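You operate a simulated robot arm through the tools that you are given. There is no shell and no other tool.

Carry out the task below with a simulated robot arm. There is one attempt and no reset: what you move stays moved.

JOB
The trolley drawer sticks: wax the pale strip on its edge.
Fine: the wax block goes back in the drawer, and the drawer ends shut. Set down upright: wax block. Where these are worked on the way, their far stop is far enough and under half their travel is too little: trolley drawer. A coat counts when it lies all over at full strength: go over it till it gets no stronger.

Only the result counts: the job must be done as asked and must still hold three seconds after the hand-in. Knocking over, shifting, dropping, spilling or breaking anything else fails it.

ROBOT AND FRAMES
A 7-joint arm with a two-finger parallel gripper, fixed in place. Base frame: the origin is on the floor under the middle of its stand, x ahead of it, y to its left, z up. Units: m, degrees, N and s.
It reaches about 1.372 m from its shoulder. Its first joint turns from -149.0 to 149.0 degrees. Payload 3.43 kg.
The tool frame sits at the grasp point between the pads (the TCP): z along the fingers, y along the line on which they close. The tips reach 0.03 m beyond it. The gripper opens to 0.094 m. The fingers are 0.028 m wide and 0.01 m thick; the gripper's body (0.05 by 0.096 m) begins 0.055 m behind the TCP.
Orientation is that of the tool frame in the base frame, as [roll, pitch, yaw] about the fixed x, y, z axes, in that order (R = Rz(yaw) Ry(pitch) Rx(roll)). With the fingers straight down and closing along the base's y, the tool's x points along the base's -x, its y along +y and its z along -z.

CONTROLS
- The arm moves only by the tool jog_arm. Its argument "moves" is a list of rows, each a list of 7 numbers: the opening, from 0 (shut) to 1 (fully open), then the shift along the tool's x, y, z in units of 25 mm (1.0 is 25 mm), then the turn, a rotation vector about the tool's x, y, z in units of 6 degrees (1.0 is 6 degrees). In form: [[grip, x, y, z, wx, wy, wz], ...]. A call has 1 to 20 rows; each row shifts and turns the commanded pose from where the row before left it, along the tool's axes as they then stand. A call with a number of a shift or a turn outside -1 to 1 is refused whole. Rows are played at 5 a second. More than 0.05 m and 8.6 degrees between two rows, or a gripper value outside its range, and nothing of the call is played. A pose out of reach is approached as far as the arm can. The call stops where the force on the tool passes 50 N (or 10 N more than at its start, if that is more) or the arm is blocked; 0.2 s more then pass. The fingers move at their own pace (about 0.045 m/s each) and stop on an object; they squeeze with about 27 N. The grip force told is the motor's: it shows also when the fingers shut on nothing. Time passes only in rows, and 0.2 s behind the last, so rows that do not move let the fingers close. It gives the time, the measured TCP pose, the force on the tool (base axes), the opening and the grip force at its end, in the units of the frame above (readings bear some noise), with the torque about the TCP (base axes, N m) and any sound that the robot's microphone picked up, and new pictures: "pictures" is both (left out), scene, wrist or none.
- Cameras (640 x 400 px; columns grow to the right, rows downward): "scene" is fixed at [0.399, -0.5005, 1.3223]; the picture's right is [-1.00, 0.07, 0.00], its down [0.06, 0.86, -0.51] and it looks along [-0.04, -0.51, -0.86] (base axes); focal length 284 px, centre (320, 200). "wrist" rides on the gripper at [0.076, 0.014, -0.103] in the tool frame; the picture's right is [-0.18, 0.98, 0.00], its down [-0.75, -0.14, -0.64] and it looks along [-0.63, -0.12, 0.77] (tool axes); focal length 243 px, centre (320, 200). There is no depth. A picture from a camera that has moved, and an enlarged one, comes with that camera's place and axes in the base frame and with its lens.
- enlarge(camera, box): a new picture of the part [left, top, right, bottom] of that camera's present view, enlarged. It takes no simulated time.
- finish_job(): hands the job in; it is judged then, once.

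Places have to be worked out from the pictures, the camera data and where the tool is seen. Open the gripper and draw the arm clear of the work before you hand the job in, unless the task says otherwise.

The tools are called after "Call:" as a command line: name --pt "numbers of a row" for each row, then --argument value for the rest, lists and objects as JSON in quotes. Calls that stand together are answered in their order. jog_arm: Moves the arm, as the interface text tells. Its arguments: {"type":"object","properties":{"moves":{"type":"array","items":{"type":"array","items":{"type":"number"}}},"pictures":{"type":"string","enum":["both","scene","wrist","none"]}},"required":["moves"]} The other tools are called the same way: enlarge (camera, box) takes an enlarged picture of a part of a camera's view; finish_job () hands the job in.

At the start:

```text
time: 0.0
ee_pos: [0.2646, -0.6908, 1.0822]
ee_rot: [180.0, 0.0, 180.0]
ft_force: [0.3, 0.1, -0.7]
ft_torque: [0.02, 0.0, 0.0]
finger_gap: 0.0938
grip_force: 0.1
```

scene: 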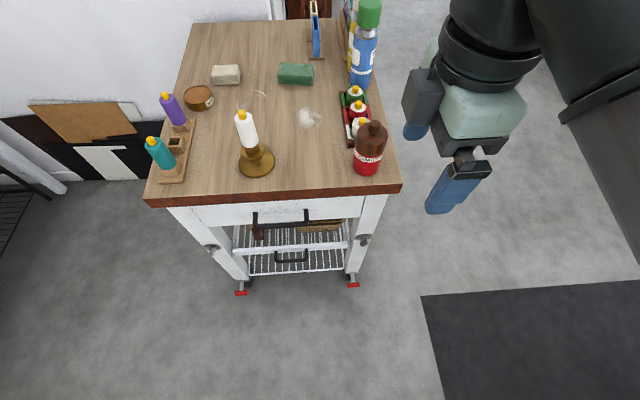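
wrist: 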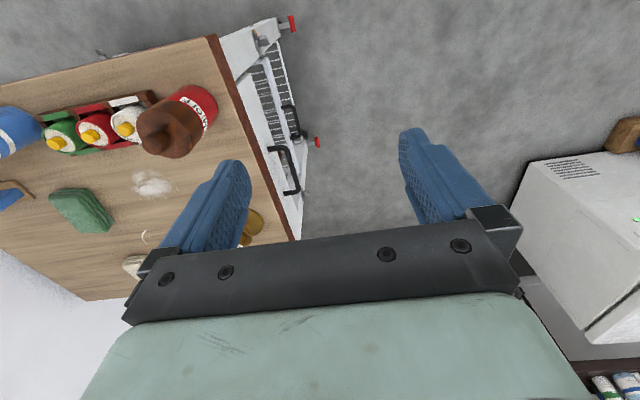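

I'll first look more closely at the trolley and what lies on it before moving anything.

Call:
enlarge --camera "scene" --box '[140, 0, 420, 175]'

Call:
enlarge --camera "scene" --box '[140, 150, 420, 325]'

Call:
enlarge --camera "wrist" --box '[0, 0, 330, 300]'

```text
2.29 times, centred on (280, 88) of scene
camera zoom: at [0.399, -0.5005, 1.3223], right [-1.0, 0.07, 0.0], down [0.06, 0.86, -0.51], along [-0.04, -0.51, -0.86], focal length 649 px, centre (411, 457)
```

zoom: 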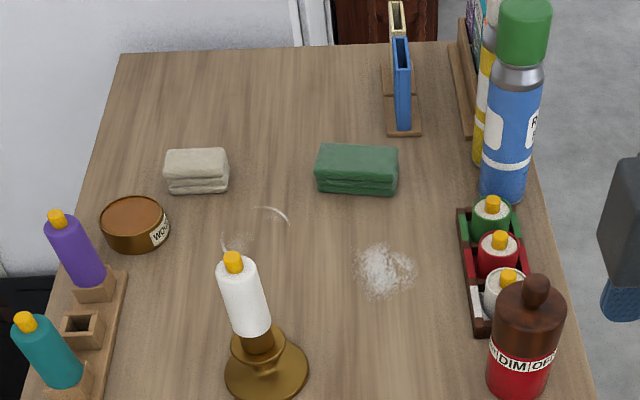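

```text
2.29 times, centred on (280, 238) of scene
camera zoom: at [0.399, -0.5005, 1.3223], right [-1.0, 0.07, 0.0], down [0.06, 0.86, -0.51], along [-0.04, -0.51, -0.86], focal length 649 px, centre (411, 114)
```

zoom: 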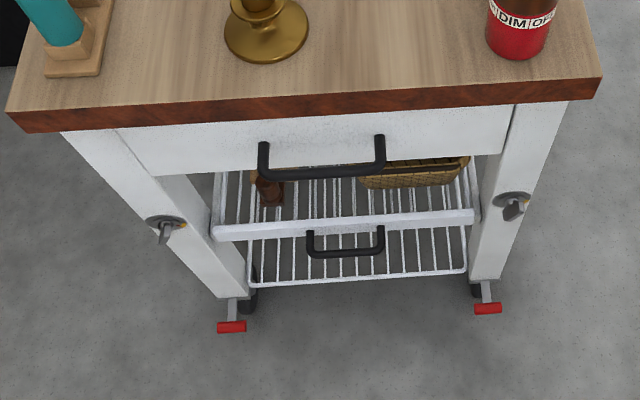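

```text
1.33 times, centred on (165, 150) of wrist
camera zoom: at [0.1891, -0.6758, 1.1836], right [0.18, 0.98, 0.0], down [0.75, -0.14, 0.64], along [0.63, -0.12, -0.77], focal length 324 px, centre (527, 267)
```

zoom: 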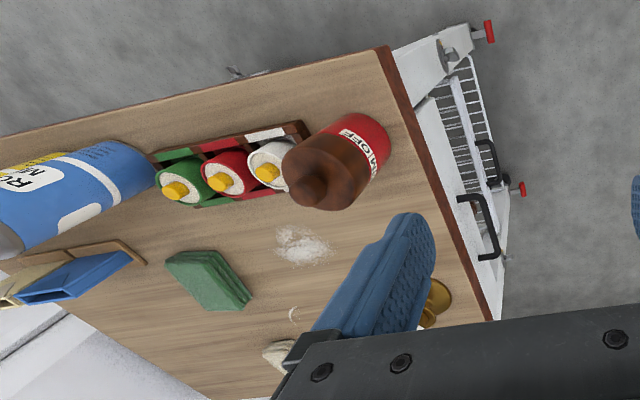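

The table top appears to be at about z≈0.83, with its front edge near y≈-0.83 and the drawer handle around x≈0.45. I'll back the gripper off in +y and turn it level, facing -y, so the wrist camera can look at the drawer front.

Call:
jog_arm --pt "1 0 1 0 0 0 0" --pt "1 0 1 0 0 0 0" --pt "1 0 1 0 0 0 0" --pt "1 0 0 0 1 0 0" --pt "1 0 0 0 1 0 0" --pt "1 0 0 0 1 0 0" --pt "1 0 0 0 1 0 0" --pt "1 0 0 0 1 0 0" --pt "1 0 0 0 1 0 0" --pt "1 0 0 0 1 0 0" --pt "1 0 0 0 1 0 0" --pt "1 0 0 0 1 0 0" --pt "1 0 0 0 1 0 0" --pt "1 0 0 0 1 0 0" --pt "1 0 0 0 1 0 0" --pt "1 0 0 0 1 0 0" --pt "1 0 0 0 1 0 0" --pt "1 0 0 0 1 0 0"

```text
time: 3.8
ee_pos: [0.2804, -0.644, 1.0894]
ee_rot: [-90.0, 0.0, -180.0]
ft_force: [-0.4, 0.1, -1.2]
ft_torque: [0.01, -0.02, 0.01]
finger_gap: 0.0943
grip_force: 0.0
out of reach, approached as far as the arm can: row 15, 16, 17, 18
camera wrist: at [0.2041, -0.5409, 1.0743], right [0.18, 0.0, -0.98], down [0.75, 0.64, 0.14], along [0.63, -0.77, 0.12], focal length 243 px, centre (320, 200)
```

scene: 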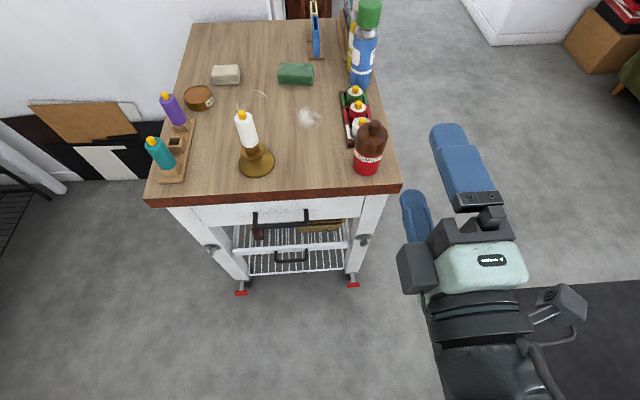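
wrist: 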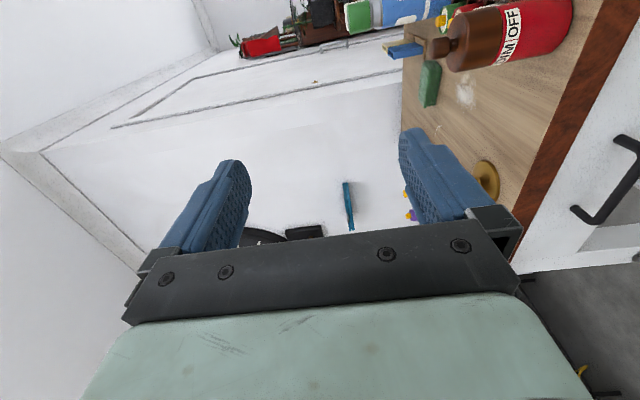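

The gripper is level now and the wrist camera can see the drawer handle. I'll lower it to about handle height, staying clear of the trolley, so the drawer front sits mid-picture.

Call:
jog_arm --pt "1 -0.5 1 0 0 0 0" --pt "1 -0.5 1 0 0 0 0" --pt "1 -0.5 1 0 0 0 0" --pt "1 0 1 0 0 0 0" --pt "1 0 1 0 0 0 0" --pt "1 0 1 0 0 0 0" --pt "1 0 1 0 0 0 0" --pt "1 0 1 0 0 0 0" --pt "1 0 1 0 0 0 0" --pt "1 0 1 0 0 0 0" --pt "1 0 1 0 0 0 0"

```text
time: 6.2
ee_pos: [0.3172, -0.6436, 0.8139]
ee_rot: [-90.0, 0.0, -180.0]
ft_force: [-0.1, 0.1, -0.9]
ft_torque: [0.01, 0.01, 0.01]
finger_gap: 0.0938
grip_force: 0.1
camera wrist: at [0.241, -0.5411, 0.7996], right [0.18, 0.0, -0.98], down [0.75, 0.64, 0.14], along [0.63, -0.77, 0.12], focal length 243 px, centre (320, 200)
```

scene: 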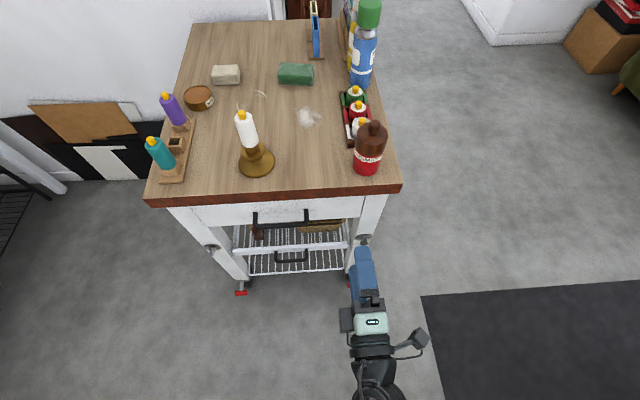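
wrist: 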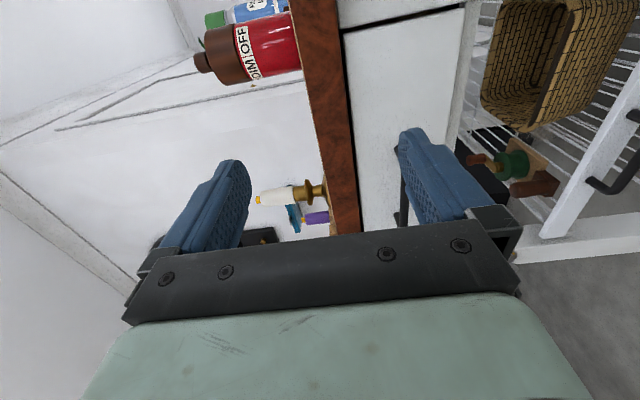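

The drawer front spans roughly z 0.66–0.79 below the table top, and the handle bar should be near x≈0.47, y≈-0.79, z≈0.73. I'll move lower and sideways so the handle appears between the fingers.

Call:
jog_arm --pt "1 -0.6 0.84 0 0 0 0" --pt "1 -0.6 0.84 0 0 0 0" --pt "1 -0.6 0.84 0 0 0 0" --pt "1 -0.6 0.84 0 0 0 0"

Call:
enlarge --camera "wrist" --box '[150, 0, 550, 250]'

Call:
enlarge --camera "scene" --box '[140, 150, 420, 325]'

```text
time: 7.2
ee_pos: [0.3779, -0.6442, 0.7318]
ee_rot: [-90.0, 0.0, 180.0]
ft_force: [-0.2, 0.3, 1.1]
ft_torque: [0.0, 0.0, -0.01]
finger_gap: 0.0939
grip_force: 0.1
camera wrist: at [0.3012, -0.5411, 0.7157], right [0.18, 0.0, -0.98], down [0.75, 0.64, 0.14], along [0.63, -0.77, 0.12], focal length 243 px, centre (320, 200)
```

scene: 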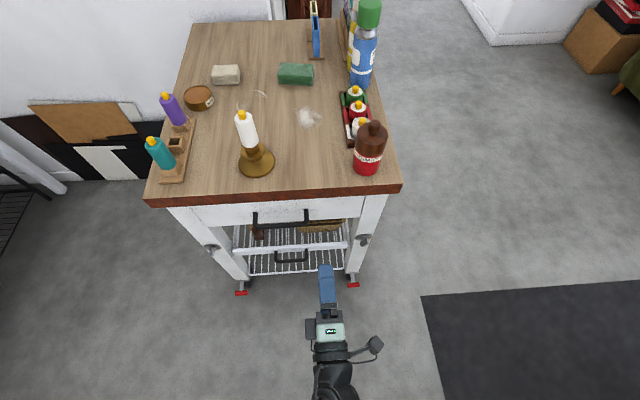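
wrist: 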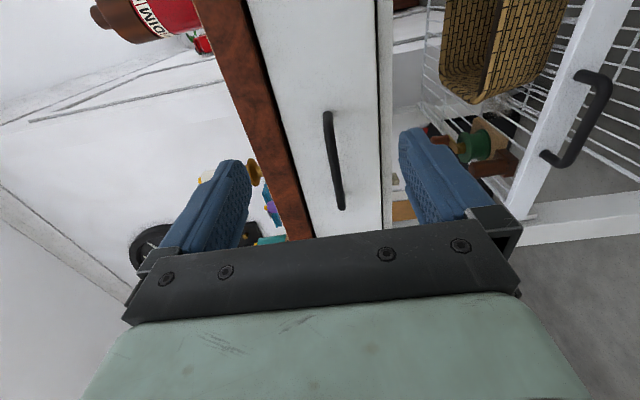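

```text
1.60 times, centred on (350, 125) of wrist
camera zoom: at [0.3012, -0.5411, 0.7157], right [0.18, 0.0, -0.98], down [0.75, 0.64, 0.14], along [0.63, -0.77, 0.12], focal length 388 px, centre (272, 320)
```

zoom: 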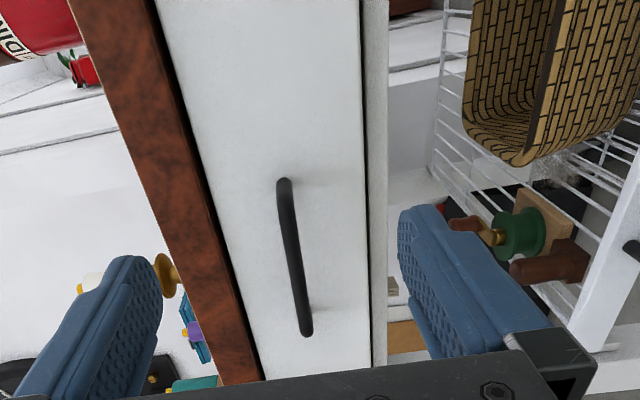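

```text
2.29 times, centred on (280, 238) of scene
camera zoom: at [0.399, -0.5005, 1.3223], right [-1.0, 0.07, 0.0], down [0.06, 0.86, -0.51], along [-0.04, -0.51, -0.86], focal length 649 px, centre (411, 114)
```

zoom: 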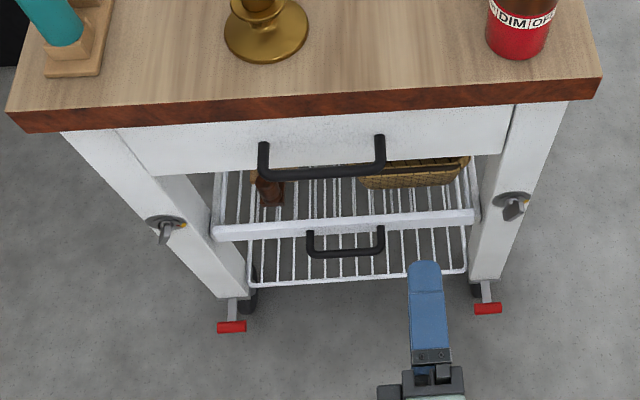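

The bar triangulates to x 0.40–0.53, y≈-0.79, z≈0.727, with the drawer face near y≈-0.826. I'll centre on it with the fingers part-open and advance to just short of the bar.

Call:
jog_arm --pt "0.7 -0.85 0.05 0 0 0 0" --pt "0.7 -0.85 0.05 0 0 0 0" --pt "0.7 -0.85 0.05 0 0 0 0" --pt "0.7 -0.85 0.05 0 0 0 0" --pt "0.7 0 0 1 0 0 0" --pt "0.7 0 0 1 0 0 0" --pt "0.7 0 0 1 0 0 0"

Call:
enlarge --camera "wrist" --box '[150, 0, 550, 250]'

Call:
enlarge --camera "scene" --box '[140, 150, 420, 325]'

```text
time: 8.8
ee_pos: [0.4622, -0.7197, 0.7251]
ee_rot: [-90.0, 0.0, 179.9]
ft_force: [-0.4, 0.7, 0.0]
ft_torque: [0.03, 0.0, -0.02]
finger_gap: 0.0658
grip_force: 0.0
camera wrist: at [0.3857, -0.6157, 0.7108], right [0.18, 0.0, -0.98], down [0.75, 0.64, 0.14], along [0.63, -0.77, 0.12], focal length 243 px, centre (320, 200)
```

scene: 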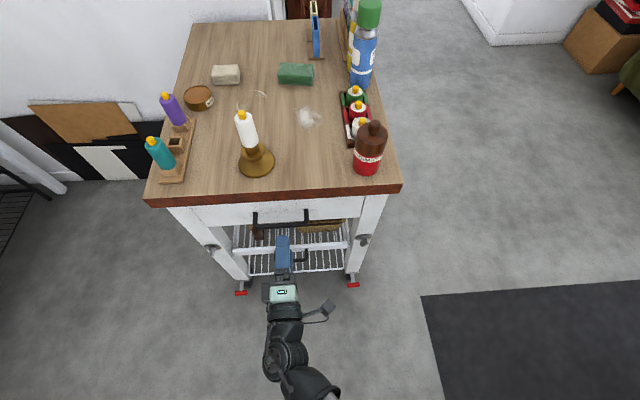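
wrist: 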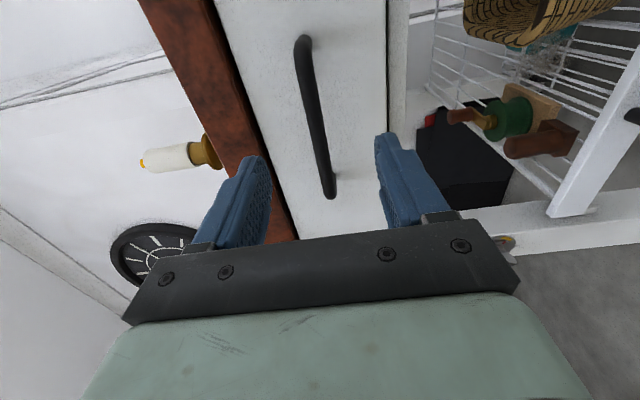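

```text
1.60 times, centred on (350, 125) of wrist
camera zoom: at [0.3857, -0.6157, 0.7108], right [0.18, 0.0, -0.98], down [0.75, 0.64, 0.14], along [0.63, -0.77, 0.12], focal length 388 px, centre (272, 320)
```

zoom: 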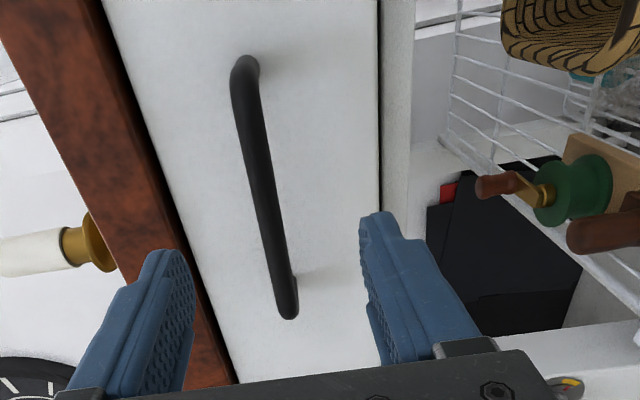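

```text
2.29 times, centred on (280, 238) of scene
camera zoom: at [0.399, -0.5005, 1.3223], right [-1.0, 0.07, 0.0], down [0.06, 0.86, -0.51], along [-0.04, -0.51, -0.86], focal length 649 px, centre (411, 114)
```

zoom: 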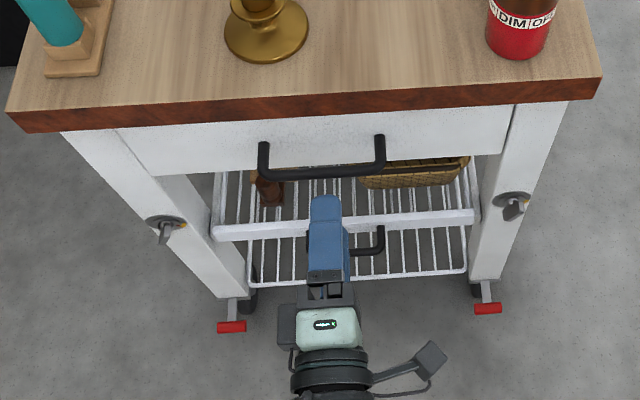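

Both views agree: bar at z≈0.7275, y≈-0.79, centred on the gripper. I'll go forward 62 mm so the bar lies between the pads, then close on it.

Call:
jog_arm --pt "0.7 0 -0.1 0.9 0 0 0" --pt "0.7 0 0 0.9 0 0 0" --pt "0.7 0 0 0.7 0 0 0" --pt "0.0 0 0 0 0 0 0" --pt "0.0 0 0 0 0 0 0" --pt "0.0 0 0 0 0 0 0" --pt "0.0 0 0 0 0 0 0" --pt "0.0 0 0 0 0 0 0"

Call:
enlarge --camera "wrist" --box '[150, 0, 550, 250]'

```text
time: 10.6
ee_pos: [0.4634, -0.782, 0.7286]
ee_rot: [-90.2, 0.0, -180.0]
ft_force: [-2.5, 2.6, -11.5]
ft_torque: [0.07, 0.03, 0.09]
finger_gap: 0.0115
grip_force: 45.4
camera wrist: at [0.3865, -0.6786, 0.7129], right [0.18, 0.0, -0.98], down [0.75, 0.64, 0.14], along [0.63, -0.77, 0.12], focal length 243 px, centre (320, 200)
```

scene: 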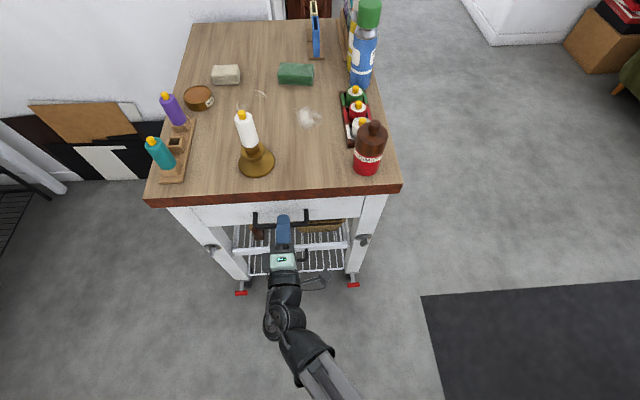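
wrist: 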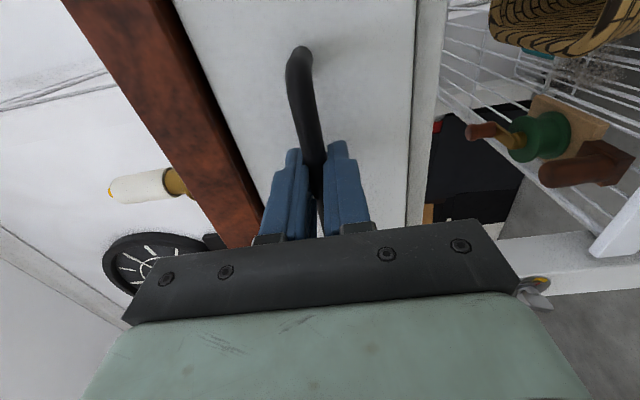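

```text
1.60 times, centred on (350, 125) of wrist
camera zoom: at [0.3865, -0.6786, 0.7129], right [0.18, 0.0, -0.98], down [0.75, 0.64, 0.14], along [0.63, -0.77, 0.12], focal length 388 px, centre (272, 320)
```

zoom: 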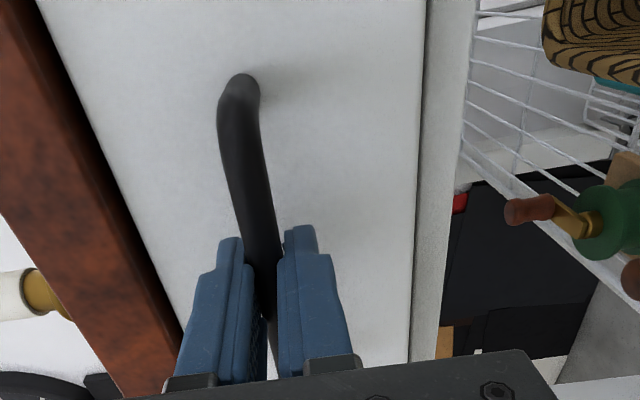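

The bar is gripped (gap 11.5 mm). I'll ease the small vertical misfit and pull straight back (+y) gently, watching the force.

Call:
jog_arm --pt "0.0 0 0.08 0 0 0 0" --pt "0.0 0 0 -0.2 0 0 0" --pt "0.0 0 0 -0.3 0 0 0" --pt "0.0 0 0 -0.4 0 0 0" --pt "0.0 0 0 -0.4 0 0 0" --pt "0.0 0 0 -0.4 0 0 0" --pt "0.0 0 0 -0.4 0 0 0"

```text
time: 12.2
ee_pos: [0.4621, -0.7278, 0.7289]
ee_rot: [-89.8, -0.1, -180.0]
ft_force: [13.5, -11.2, 23.8]
ft_torque: [-0.24, -0.12, -0.57]
finger_gap: 0.0113
grip_force: 44.7
camera wrist: at [0.3863, -0.6256, 0.7125], right [0.18, 0.0, -0.98], down [0.75, 0.64, 0.14], along [0.63, -0.77, 0.12], focal length 243 px, centre (320, 200)
```

scene: 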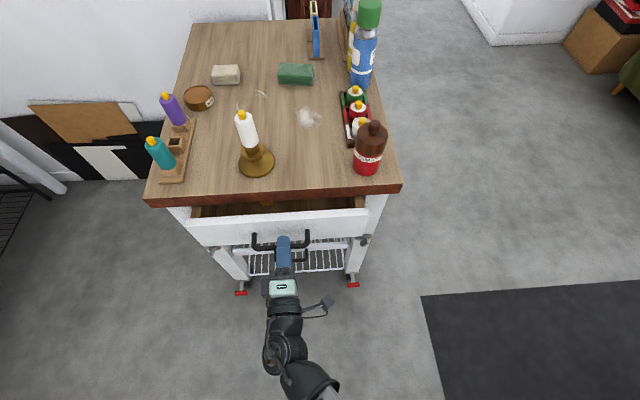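
wrist: 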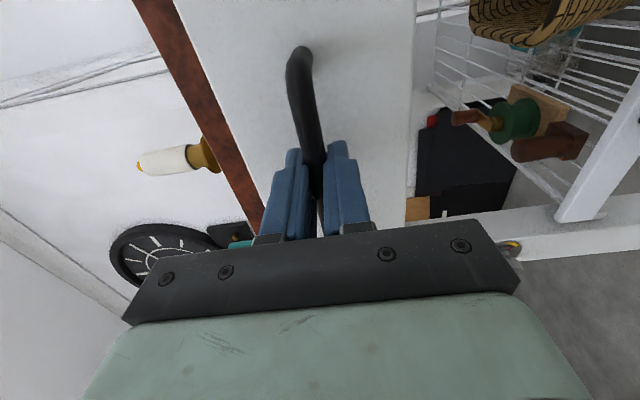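

The drawer slides out smoothly about 55 mm at roughly 11 N. I'll ease the side loads slightly and keep pulling.

Call:
jog_arm --pt "0.0 -0.05 -0.05 -0.2 0 0 0" --pt "0.0 0 0 -0.4 0 0 0" --pt "0.0 0 0 -0.4 0 0 0" --pt "0.0 0 0 -0.4 0 0 0" --pt "0.0 0 0 -0.4 0 0 0" --pt "0.0 0 0 -0.4 0 0 0" --pt "0.0 0 0 -0.4 0 0 0"

```text
time: 13.8
ee_pos: [0.4639, -0.6634, 0.7281]
ee_rot: [-90.0, 0.0, 179.9]
ft_force: [-1.8, -11.7, 13.6]
ft_torque: [-0.1, 0.06, -0.06]
finger_gap: 0.0119
grip_force: 44.7
camera wrist: at [0.3866, -0.5608, 0.7126], right [0.18, 0.0, -0.98], down [0.75, 0.64, 0.14], along [0.63, -0.77, 0.12], focal length 243 px, centre (320, 200)
```

scene: 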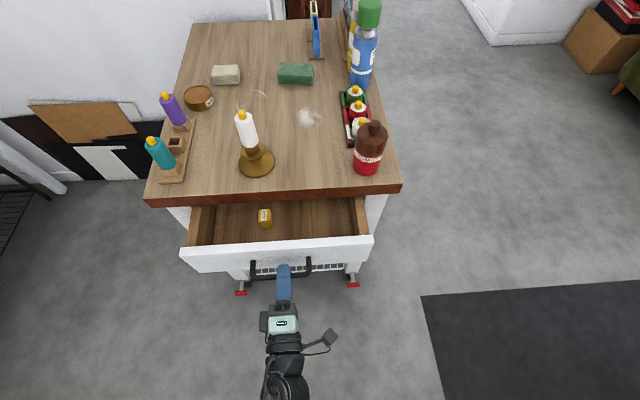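
wrist: 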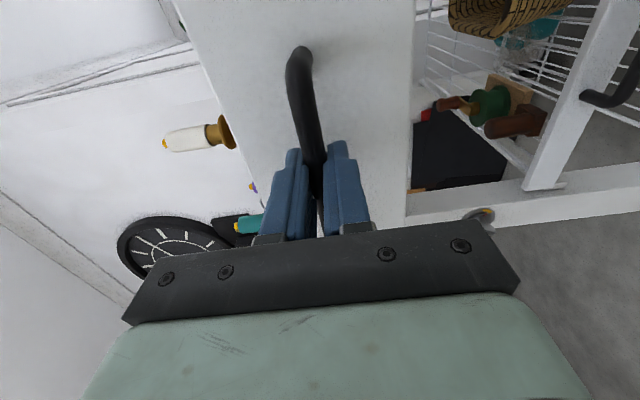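

A small yellow block (the wax) is visible in the drawer. I'll continue pulling toward the far stop.

Call:
jog_arm --pt "0.0 0 -0.02 -0.4 0 0 0" --pt "0.0 0 0 -0.4 0 0 0" --pt "0.0 0 0 -0.4 0 0 0" --pt "0.0 0 0 -0.4 0 0 0" --pt "0.0 0 0 -0.4 0 0 0" --pt "0.0 0 0 -0.4 0 0 0" --pt "0.0 0 0 -0.4 0 0 0" --pt "0.0 0 0 -0.4 0 0 0"

Call:
enlarge --camera "scene" --box '[140, 150, 420, 325]'

```text
time: 15.6
ee_pos: [0.4635, -0.584, 0.7286]
ee_rot: [-90.1, -0.1, 179.9]
ft_force: [-16.8, -11.9, -6.7]
ft_torque: [0.09, 0.05, -0.67]
finger_gap: 0.0115
grip_force: 44.8
camera wrist: at [0.3867, -0.4804, 0.7127], right [0.18, 0.0, -0.98], down [0.75, 0.64, 0.14], along [0.63, -0.77, 0.12], focal length 243 px, centre (320, 200)
```

scene: 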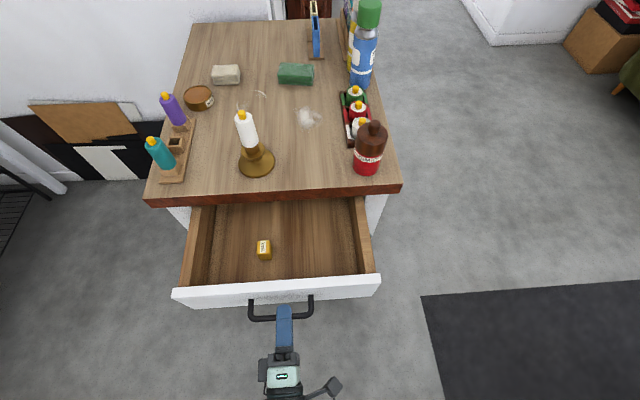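
wrist: 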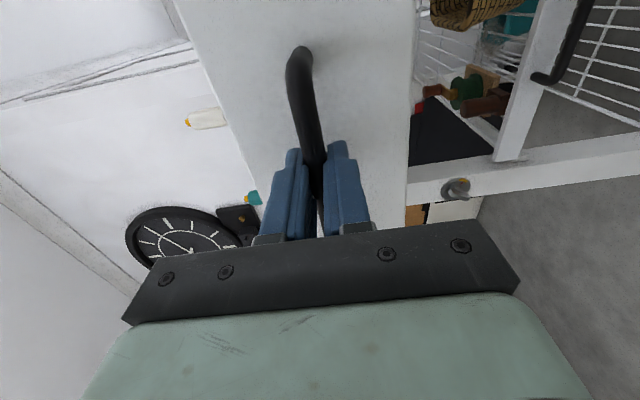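

```text
2.29 times, centred on (280, 238) of scene
camera zoom: at [0.399, -0.5005, 1.3223], right [-1.0, 0.07, 0.0], down [0.06, 0.86, -0.51], along [-0.04, -0.51, -0.86], focal length 649 px, centre (411, 114)
```

zoom: 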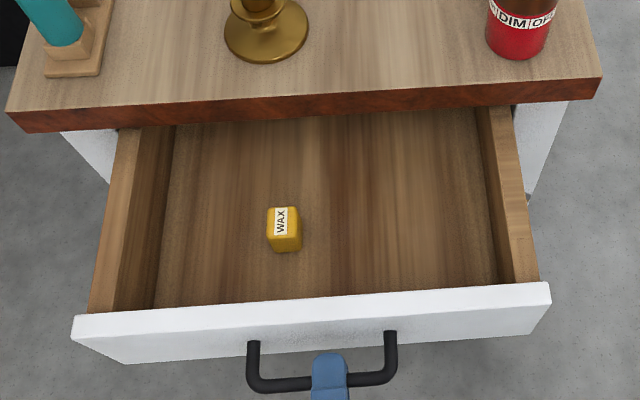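

The wax block is clearly seen. I'll look closely at the drawer's side walls for the pale strip.

Call:
enlarge --camera "scene" --box '[330, 180, 400, 300]'

Call:
enlarge --camera "scene" --box '[165, 190, 245, 310]'

Call:
enlarge --camera "scene" --box '[165, 240, 390, 320]'

```text
3.33 times, centred on (365, 240) of scene
camera zoom: at [0.399, -0.5005, 1.3223], right [-1.0, 0.07, 0.0], down [0.06, 0.86, -0.51], along [-0.04, -0.51, -0.86], focal length 947 px, centre (170, 67)
```

zoom: 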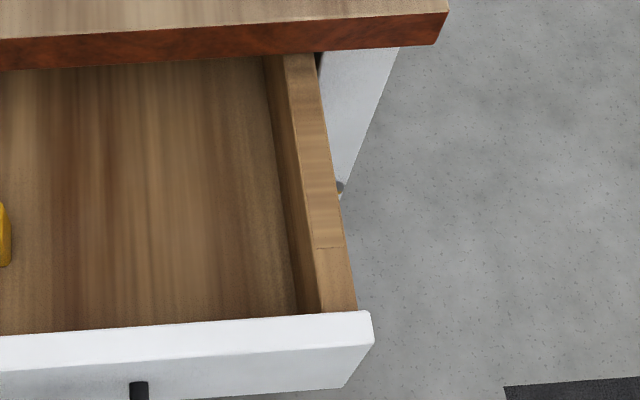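

```text
3.33 times, centred on (205, 250) of scene
camera zoom: at [0.399, -0.5005, 1.3223], right [-1.0, 0.07, 0.0], down [0.06, 0.86, -0.51], along [-0.04, -0.51, -0.86], focal length 947 px, centre (703, 33)
```

zoom: 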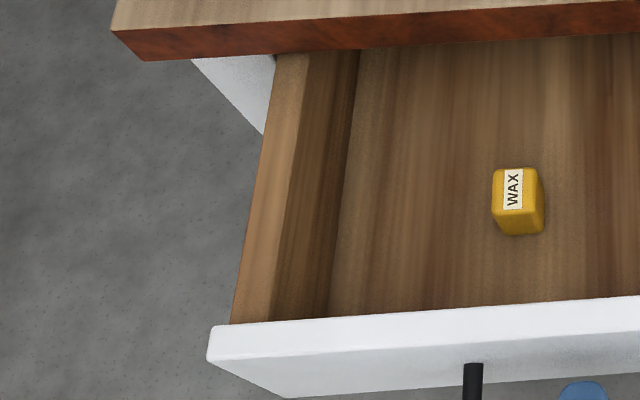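

```text
2.84 times, centred on (278, 280) of scene
camera zoom: at [0.399, -0.5005, 1.3223], right [-1.0, 0.07, 0.0], down [0.06, 0.86, -0.51], along [-0.04, -0.51, -0.86], focal length 808 px, centre (441, -28)
```

zoom: 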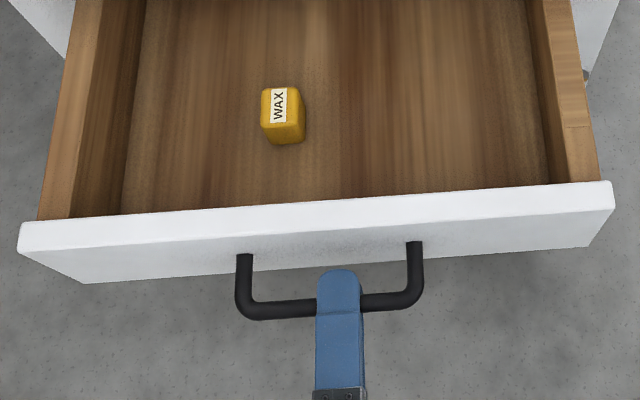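

The right wall (low-x side) has a paler strip on its top edge, starting with a line near the front and running back under the table. I'll keep pulling to expose it all.

Call:
jog_arm --pt "0.0 0.06 0.01 -0.4 0 0 0" --pt "0.0 0.01 0 -0.4 0 0 0" --pt "0.0 0.01 0 -0.4 0 0 0" --pt "0.0 0.01 0 -0.4 0 0 0" --pt "0.0 0.01 0 -0.4 0 0 0" --pt "0.0 0.01 0 -0.4 0 0 0"

Call:
enlarge --camera "scene" --box '[320, 180, 420, 320]'

```text
time: 17.0
ee_pos: [0.4632, -0.524, 0.7288]
ee_rot: [-90.0, -0.1, -179.8]
ft_force: [20.7, -10.4, 3.1]
ft_torque: [0.02, -0.23, -0.04]
finger_gap: 0.0119
grip_force: 45.1
camera wrist: at [0.386, -0.4209, 0.7128], right [0.18, 0.0, -0.98], down [0.75, 0.65, 0.14], along [0.63, -0.76, 0.12], focal length 243 px, centre (320, 200)
```

scene: 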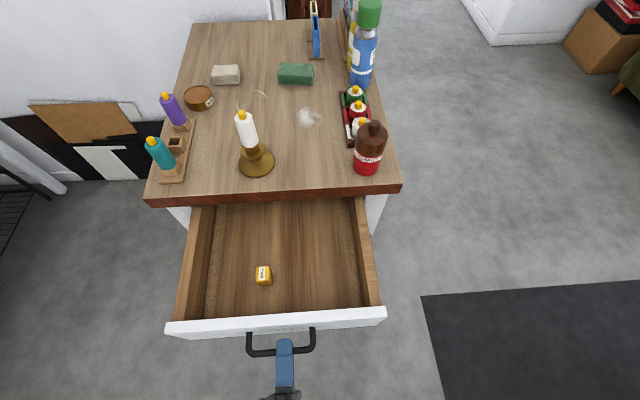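
wrist: 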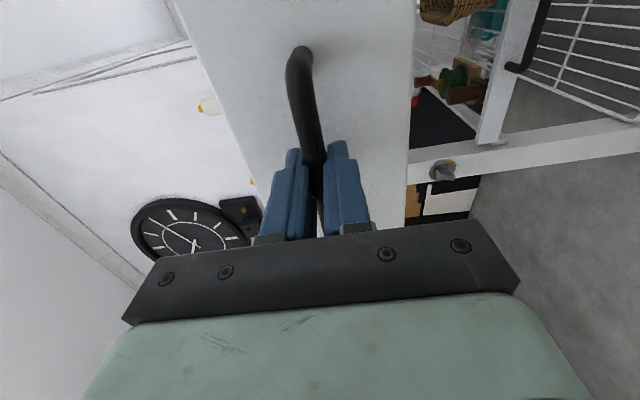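

```text
2.86 times, centred on (370, 250) of scene
camera zoom: at [0.399, -0.5005, 1.3223], right [-1.0, 0.07, 0.0], down [0.06, 0.86, -0.51], along [-0.04, -0.51, -0.86], focal length 812 px, centre (177, 57)
```

zoom: 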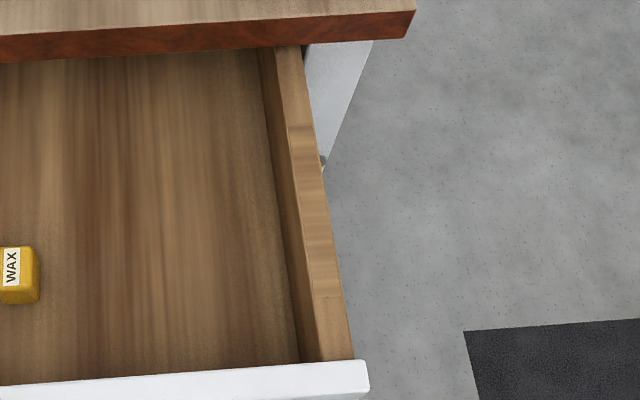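

The pale strip now shows in full on the low-x wall's top edge (about y -0.76 to -0.63 at x≈0.285). I'll pull a little more for clearance from the table edge or until the stop.

Call:
jog_arm --pt "0.0 -0.06 0 -0.3 0 0 0" --pt "0.0 0 0 -0.3 0 0 0" --pt "0.0 0 0 -0.3 0 0 0" --pt "0.0 0 0 -0.3 0 0 0"

Call:
enlarge --camera "scene" --box '[320, 180, 420, 320]'

```text
time: 18.0
ee_pos: [0.4605, -0.4933, 0.7284]
ee_rot: [-90.1, 0.0, 179.6]
ft_force: [-5.0, -38.4, -0.1]
ft_torque: [-0.01, 0.16, -0.12]
finger_gap: 0.0118
grip_force: 44.6
camera wrist: at [0.3849, -0.3907, 0.7128], right [0.18, 0.0, -0.98], down [0.76, 0.64, 0.14], along [0.63, -0.77, 0.12], focal length 243 px, centre (320, 200)
```

scene: 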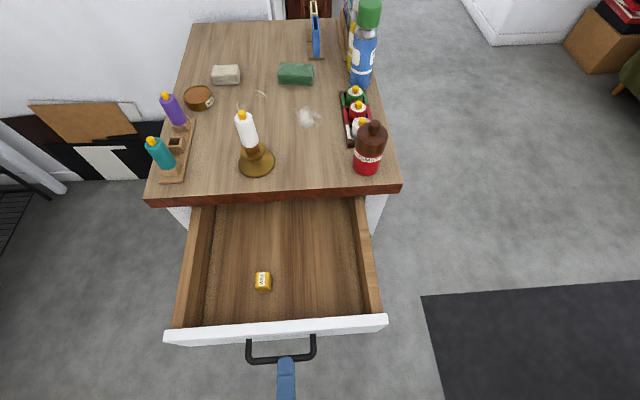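
wrist: 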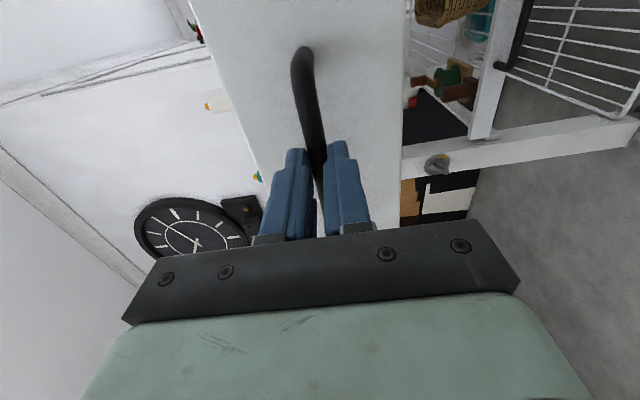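

```text
2.86 times, centred on (370, 250) of scene
camera zoom: at [0.399, -0.5005, 1.3223], right [-1.0, 0.07, 0.0], down [0.06, 0.86, -0.51], along [-0.04, -0.51, -0.86], focal length 812 px, centre (177, 57)
```

zoom: 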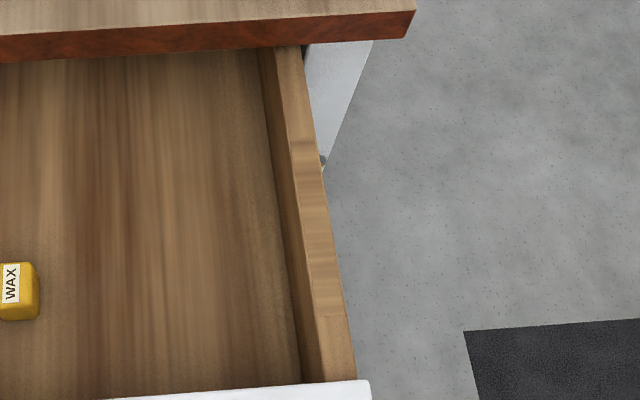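

The drawer hit its far stop (38 N back-pull). I'll relieve the pull, open the fingers and back away from the handle.

Call:
jog_arm --pt "0.0 0 0 0.3 0 0 0" --pt "0.5 0 0 0 0 0 0" --pt "0.5 0 0 0 0 0 0" --pt "0.5 0 0 0 0 0 0" --pt "0.5 0 0 -0.5 0 0 0" --pt "0.5 0 0 -0.8 0 0 0" --pt "0.5 0 0 -0.8 0 0 0"

Call:
enlarge --camera "scene" --box '[160, 180, 400, 330]'

Call:
enlarge --camera "scene" --box '[240, 255, 290, 305]'

```text
time: 19.6
ee_pos: [0.4616, -0.4484, 0.7286]
ee_rot: [-90.0, 0.0, 179.9]
ft_force: [0.6, 0.0, 0.0]
ft_torque: [0.02, -0.02, -0.01]
finger_gap: 0.047
grip_force: 0.1
camera wrist: at [0.3857, -0.3459, 0.713], right [0.18, 0.0, -0.98], down [0.75, 0.64, 0.14], along [0.63, -0.77, 0.12], focal length 243 px, centre (320, 200)
```

scene: 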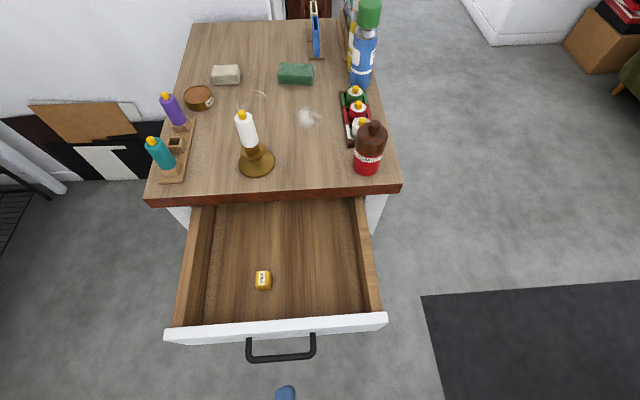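
wrist: 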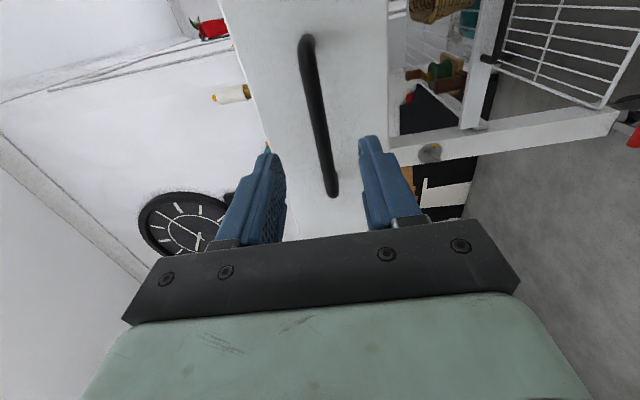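

```text
2.67 times, centred on (280, 255) of scene
camera zoom: at [0.399, -0.5005, 1.3223], right [-1.0, 0.07, 0.0], down [0.06, 0.86, -0.51], along [-0.04, -0.51, -0.86], focal length 758 px, centre (427, 53)
```

zoom: 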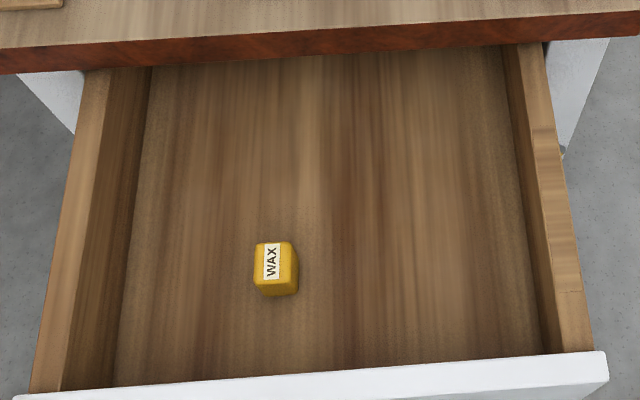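

```text
8.00 times, centred on (265, 280) of scene
camera zoom: at [0.399, -0.5005, 1.3223], right [-1.0, 0.07, 0.0], down [0.06, 0.86, -0.51], along [-0.04, -0.51, -0.86], focal length 2273 px, centre (760, -440)
```

zoom: 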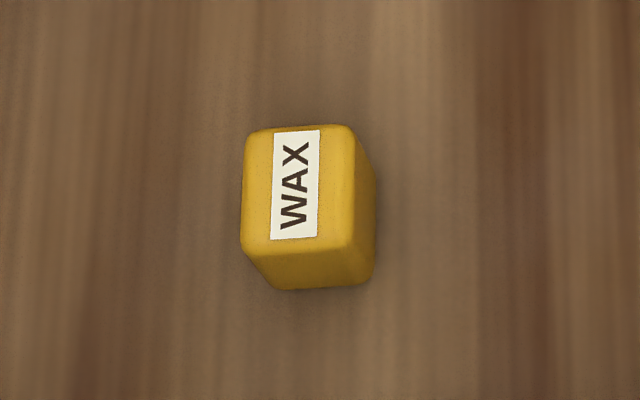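

The arm is off the handle and the drawer stays open; the block (about 3×3.5×4 cm) sits near x≈0.51, y≈-0.68. I'll raise the gripper and turn it to point straight down.

Call:
jog_arm --pt "0.5 0 -1 0 0 0 0" --pt "0.5 0 -1 0 0 0 0" --pt "0.5 0 -1 0 0 0 0" --pt "0.5 0 -1 0 0 0 0" --pt "0.5 0 -0.5 -0.03 -1 0 0" --pt "0.5 0 -0.49 -0.08 -1 0 0" --pt "0.5 0 -0.48 -0.13 -1 0 0" --pt "0.5 0 -0.47 -0.18 -1 0 0" --pt "0.5 0 -0.45 -0.23 -1 0 0" --pt "0.5 0 -0.42 -0.27 -1 0 0" --pt "0.5 0 -0.39 -0.31 -1 0 0" --pt "0.5 0 -0.35 -0.35 -1 0 0" --pt "0.5 0 -0.31 -0.39 -1 0 0" --pt "0.5 0 -0.27 -0.42 -1 0 0" --pt "0.5 0 -0.23 -0.45 -1 0 0" --pt "0.5 0 -0.18 -0.47 -1 0 0" --pt "0.5 0 -0.13 -0.48 -1 0 0" --pt "0.5 0 -0.08 -0.49 -1 0 0" --pt "0.5 0 -0.03 -0.5 -1 0 0"

```text
time: 23.6
ee_pos: [0.4761, -0.4474, 1.0109]
ee_rot: [179.9, -0.2, -179.9]
ft_force: [-0.3, -0.2, 0.5]
ft_torque: [-0.04, -0.02, 0.01]
finger_gap: 0.0468
grip_force: 0.1
out of reach, approached as far as the arm can: row 5, 6, 7
camera wrist: at [0.4005, -0.4324, 1.1134], right [0.18, 0.98, 0.0], down [0.75, -0.14, 0.64], along [0.63, -0.12, -0.77], focal length 243 px, centre (320, 200)
```

scene: 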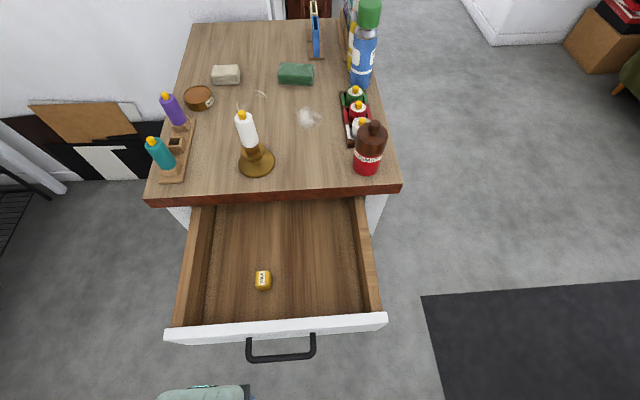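
wrist: 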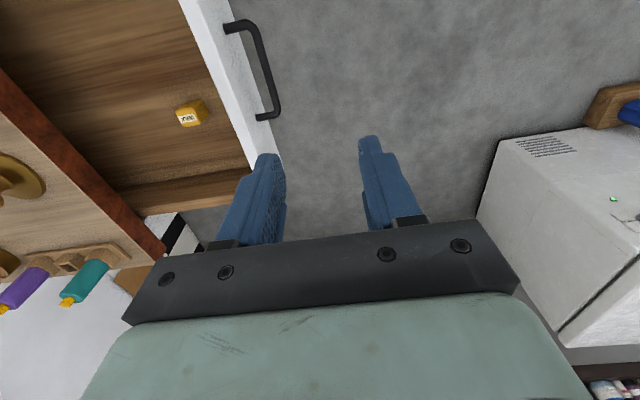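

Pointing down now; both cameras put the block near (0.508, -0.678). I'll move over it, stay high, and check it from above.

Call:
jog_arm --pt "0.8 -0.15 -1 0 0 0 0" --pt "0.8 -0.15 -1 0 0 0 0" --pt "0.8 -0.15 -1 0 0 0 0" --pt "0.8 -0.15 -1 0 0 0 0" --pt "0.8 -0.15 -1 0 0 0 0" --pt "0.8 -0.15 -1 0 0 0 0" --pt "0.8 -0.15 -1 0 0 0 0" --pt "0.8 -0.15 -1 0 0 0 0" --pt "0.8 0 -1 0.5 0 0 0" --pt "0.8 0 0 1 0 0 0" --pt "0.8 0 0 1 0 0 0" --pt "0.8 0 0 1 0 0 0"

Call:
enlarge --camera "wrist" --box '[150, 0, 490, 240]'

```text
time: 26.2
ee_pos: [0.5063, -0.6748, 0.9235]
ee_rot: [180.0, 0.0, -180.0]
ft_force: [-0.2, 0.6, 0.5]
ft_torque: [-0.02, 0.0, 0.02]
finger_gap: 0.0751
grip_force: 0.1
camera wrist: at [0.4301, -0.6583, 1.0256], right [0.18, 0.98, 0.0], down [0.75, -0.14, 0.64], along [0.63, -0.12, -0.77], focal length 243 px, centre (320, 200)
```

scene: 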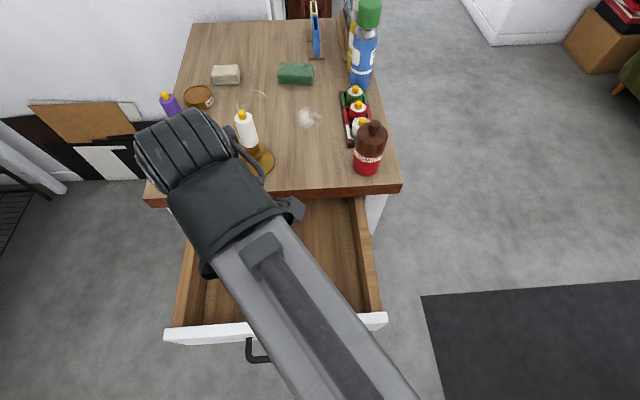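
wrist: 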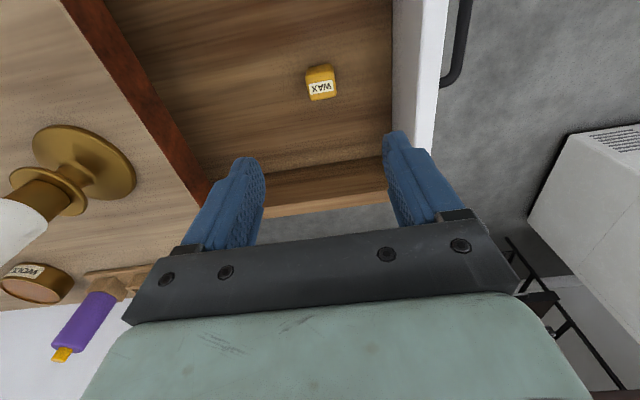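

```text
1.67 times, centred on (320, 120) of wrist
camera zoom: at [0.4301, -0.6583, 1.0256], right [0.18, 0.98, 0.0], down [0.75, -0.14, 0.64], along [0.63, -0.12, -0.77], focal length 404 px, centre (320, 333)
```

zoom: 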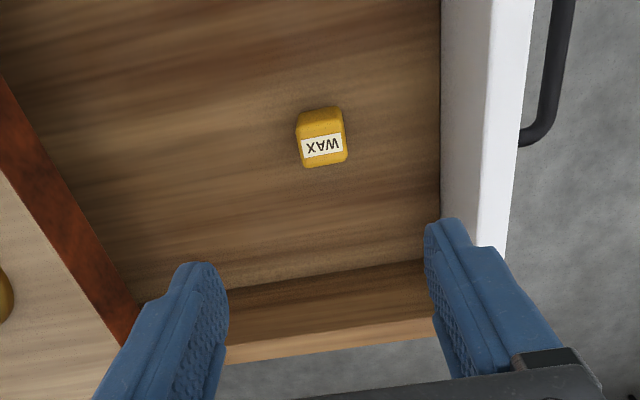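

The block's top appears at about (0.509, -0.672, 0.72). I'll zoom in on the wrist view to fix its size and angle before descending.

Call:
enlarge --camera "wrist" --box '[290, 50, 350, 110]'

```text
6.67 times, centred on (320, 80) of wrist
camera zoom: at [0.4301, -0.6583, 1.0256], right [0.18, 0.98, 0.0], down [0.75, -0.14, 0.64], along [0.63, -0.12, -0.77], focal length 1618 px, centre (320, 1000)
```

zoom: 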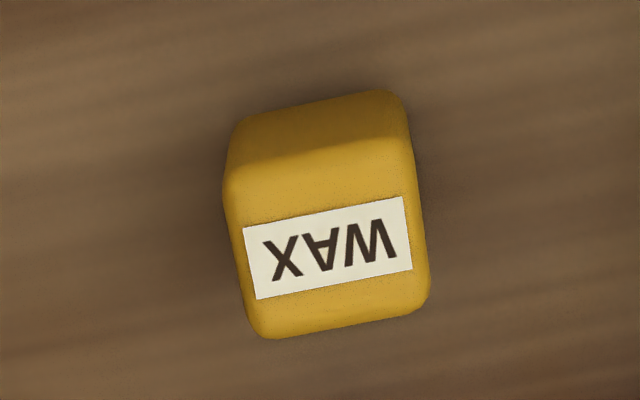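

The block is aligned with the base axes (label along y), about 29 × 33 × 38 mm, with its base near z≈0.685. I'll descend in line over it and stop short for a check.

Call:
jog_arm --pt "0.75 -0.09 0.09 1 0 0 0" --pt "0.75 0 0 1 0 0 0" --pt "0.75 0 0 1 0 0 0" --pt "0.75 0 0 1 0 0 0" --pt "0.75 0 0 1 0 0 0" --pt "0.75 0 0 1 0 0 0" --pt "0.75 0 0 0.5 0 0 0"

Call:
enlarge --camera "wrist" --box '[150, 0, 490, 240]'

```text
time: 27.8
ee_pos: [0.5084, -0.6703, 0.7614]
ee_rot: [179.9, -0.1, -180.0]
ft_force: [0.4, -0.6, -0.3]
ft_torque: [-0.02, 0.02, 0.01]
finger_gap: 0.0704
grip_force: 0.0
camera wrist: at [0.4324, -0.6556, 0.863], right [0.18, 0.98, 0.0], down [0.75, -0.14, 0.64], along [0.63, -0.12, -0.77], focal length 243 px, centre (320, 200)
```

scene: 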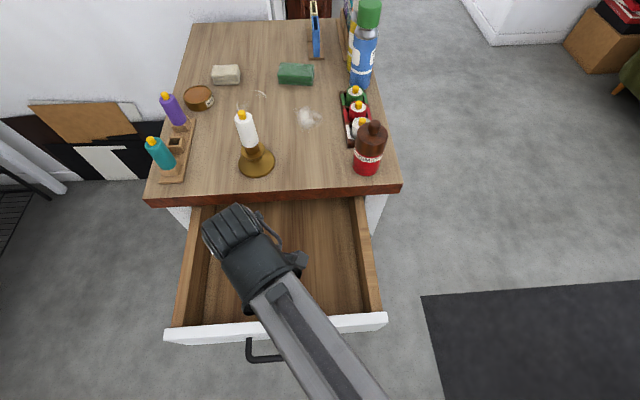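
wrist: 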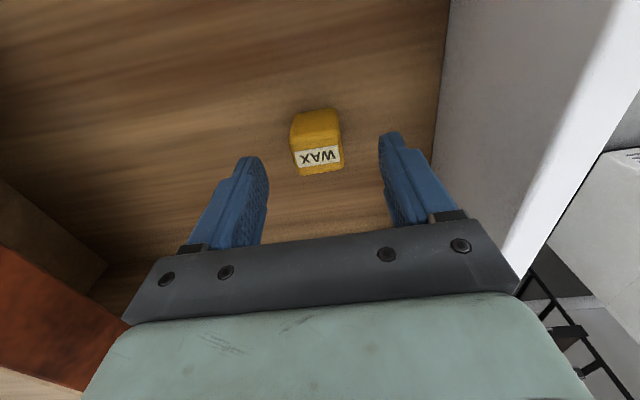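

```text
1.67 times, centred on (320, 120) of wrist
camera zoom: at [0.4324, -0.6556, 0.863], right [0.18, 0.98, 0.0], down [0.75, -0.14, 0.64], along [0.63, -0.12, -0.77], focal length 404 px, centre (320, 333)
```

zoom: 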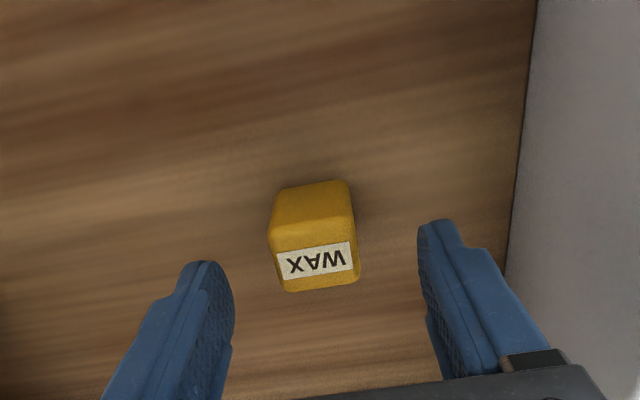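

The block centre refines to (0.510, -0.672) with top z≈0.7235 and base ≈0.686. I'll lower to TCP z≈0.728, so about 12 mm of wax protrudes below the tips, and close.

Call:
jog_arm --pt "0.75 -0.06 -0.08 0.7 0 0 0" --pt "0.75 0 0 0.63 0 0 0" --pt "0.75 0 0 0 0 0 0" --pt "0.0 0 0 0 0 0 0" --pt "0.0 0 0 0 0 0 0" --pt "0.0 0 0 0 0 0 0" --pt "0.0 0 0 0 0 0 0" --pt "0.0 0 0 0 0 0 0"

Call:
enlarge --camera "wrist" --box '[150, 0, 490, 240]'

```text
time: 29.6
ee_pos: [0.5104, -0.6733, 0.7292]
ee_rot: [-180.0, 0.0, 179.9]
ft_force: [0.7, -1.0, -0.6]
ft_torque: [-0.02, 0.01, -0.02]
finger_gap: 0.0368
grip_force: 26.9
camera wrist: at [0.434, -0.6578, 0.8303], right [0.18, 0.98, 0.0], down [0.75, -0.14, 0.64], along [0.63, -0.12, -0.77], focal length 243 px, centre (320, 200)
```

scene: 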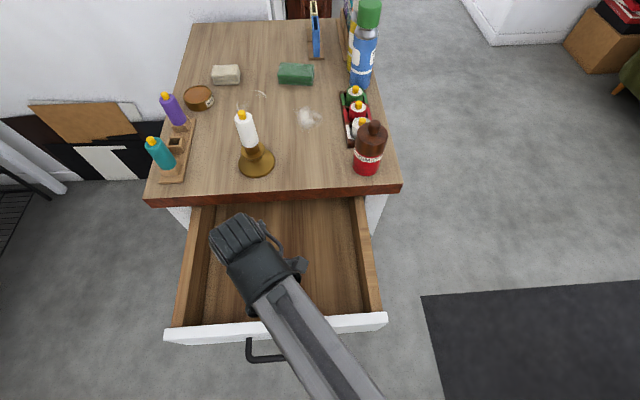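
wrist: 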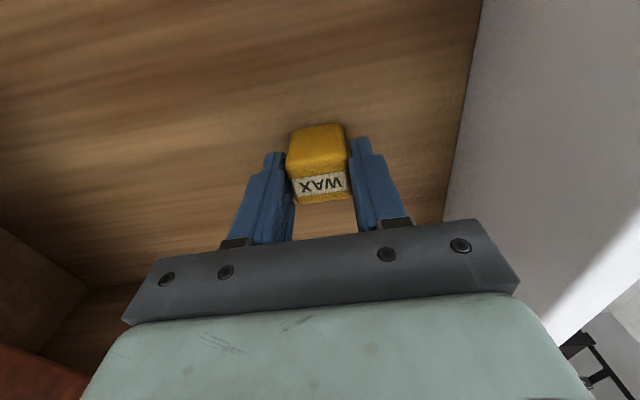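

```text
1.67 times, centred on (320, 120) of wrist
camera zoom: at [0.434, -0.6578, 0.8303], right [0.18, 0.98, 0.0], down [0.75, -0.14, 0.64], along [0.63, -0.12, -0.77], focal length 404 px, centre (320, 333)
```

zoom: 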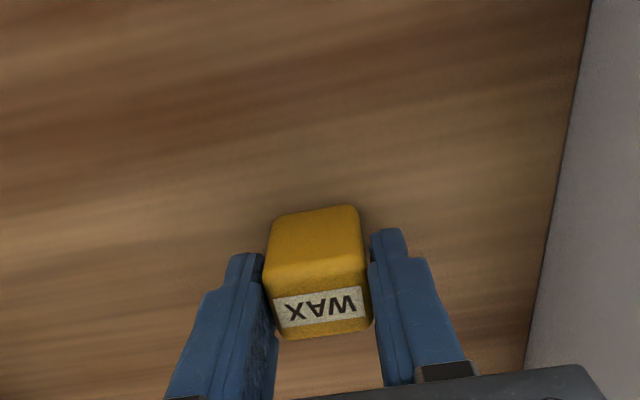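

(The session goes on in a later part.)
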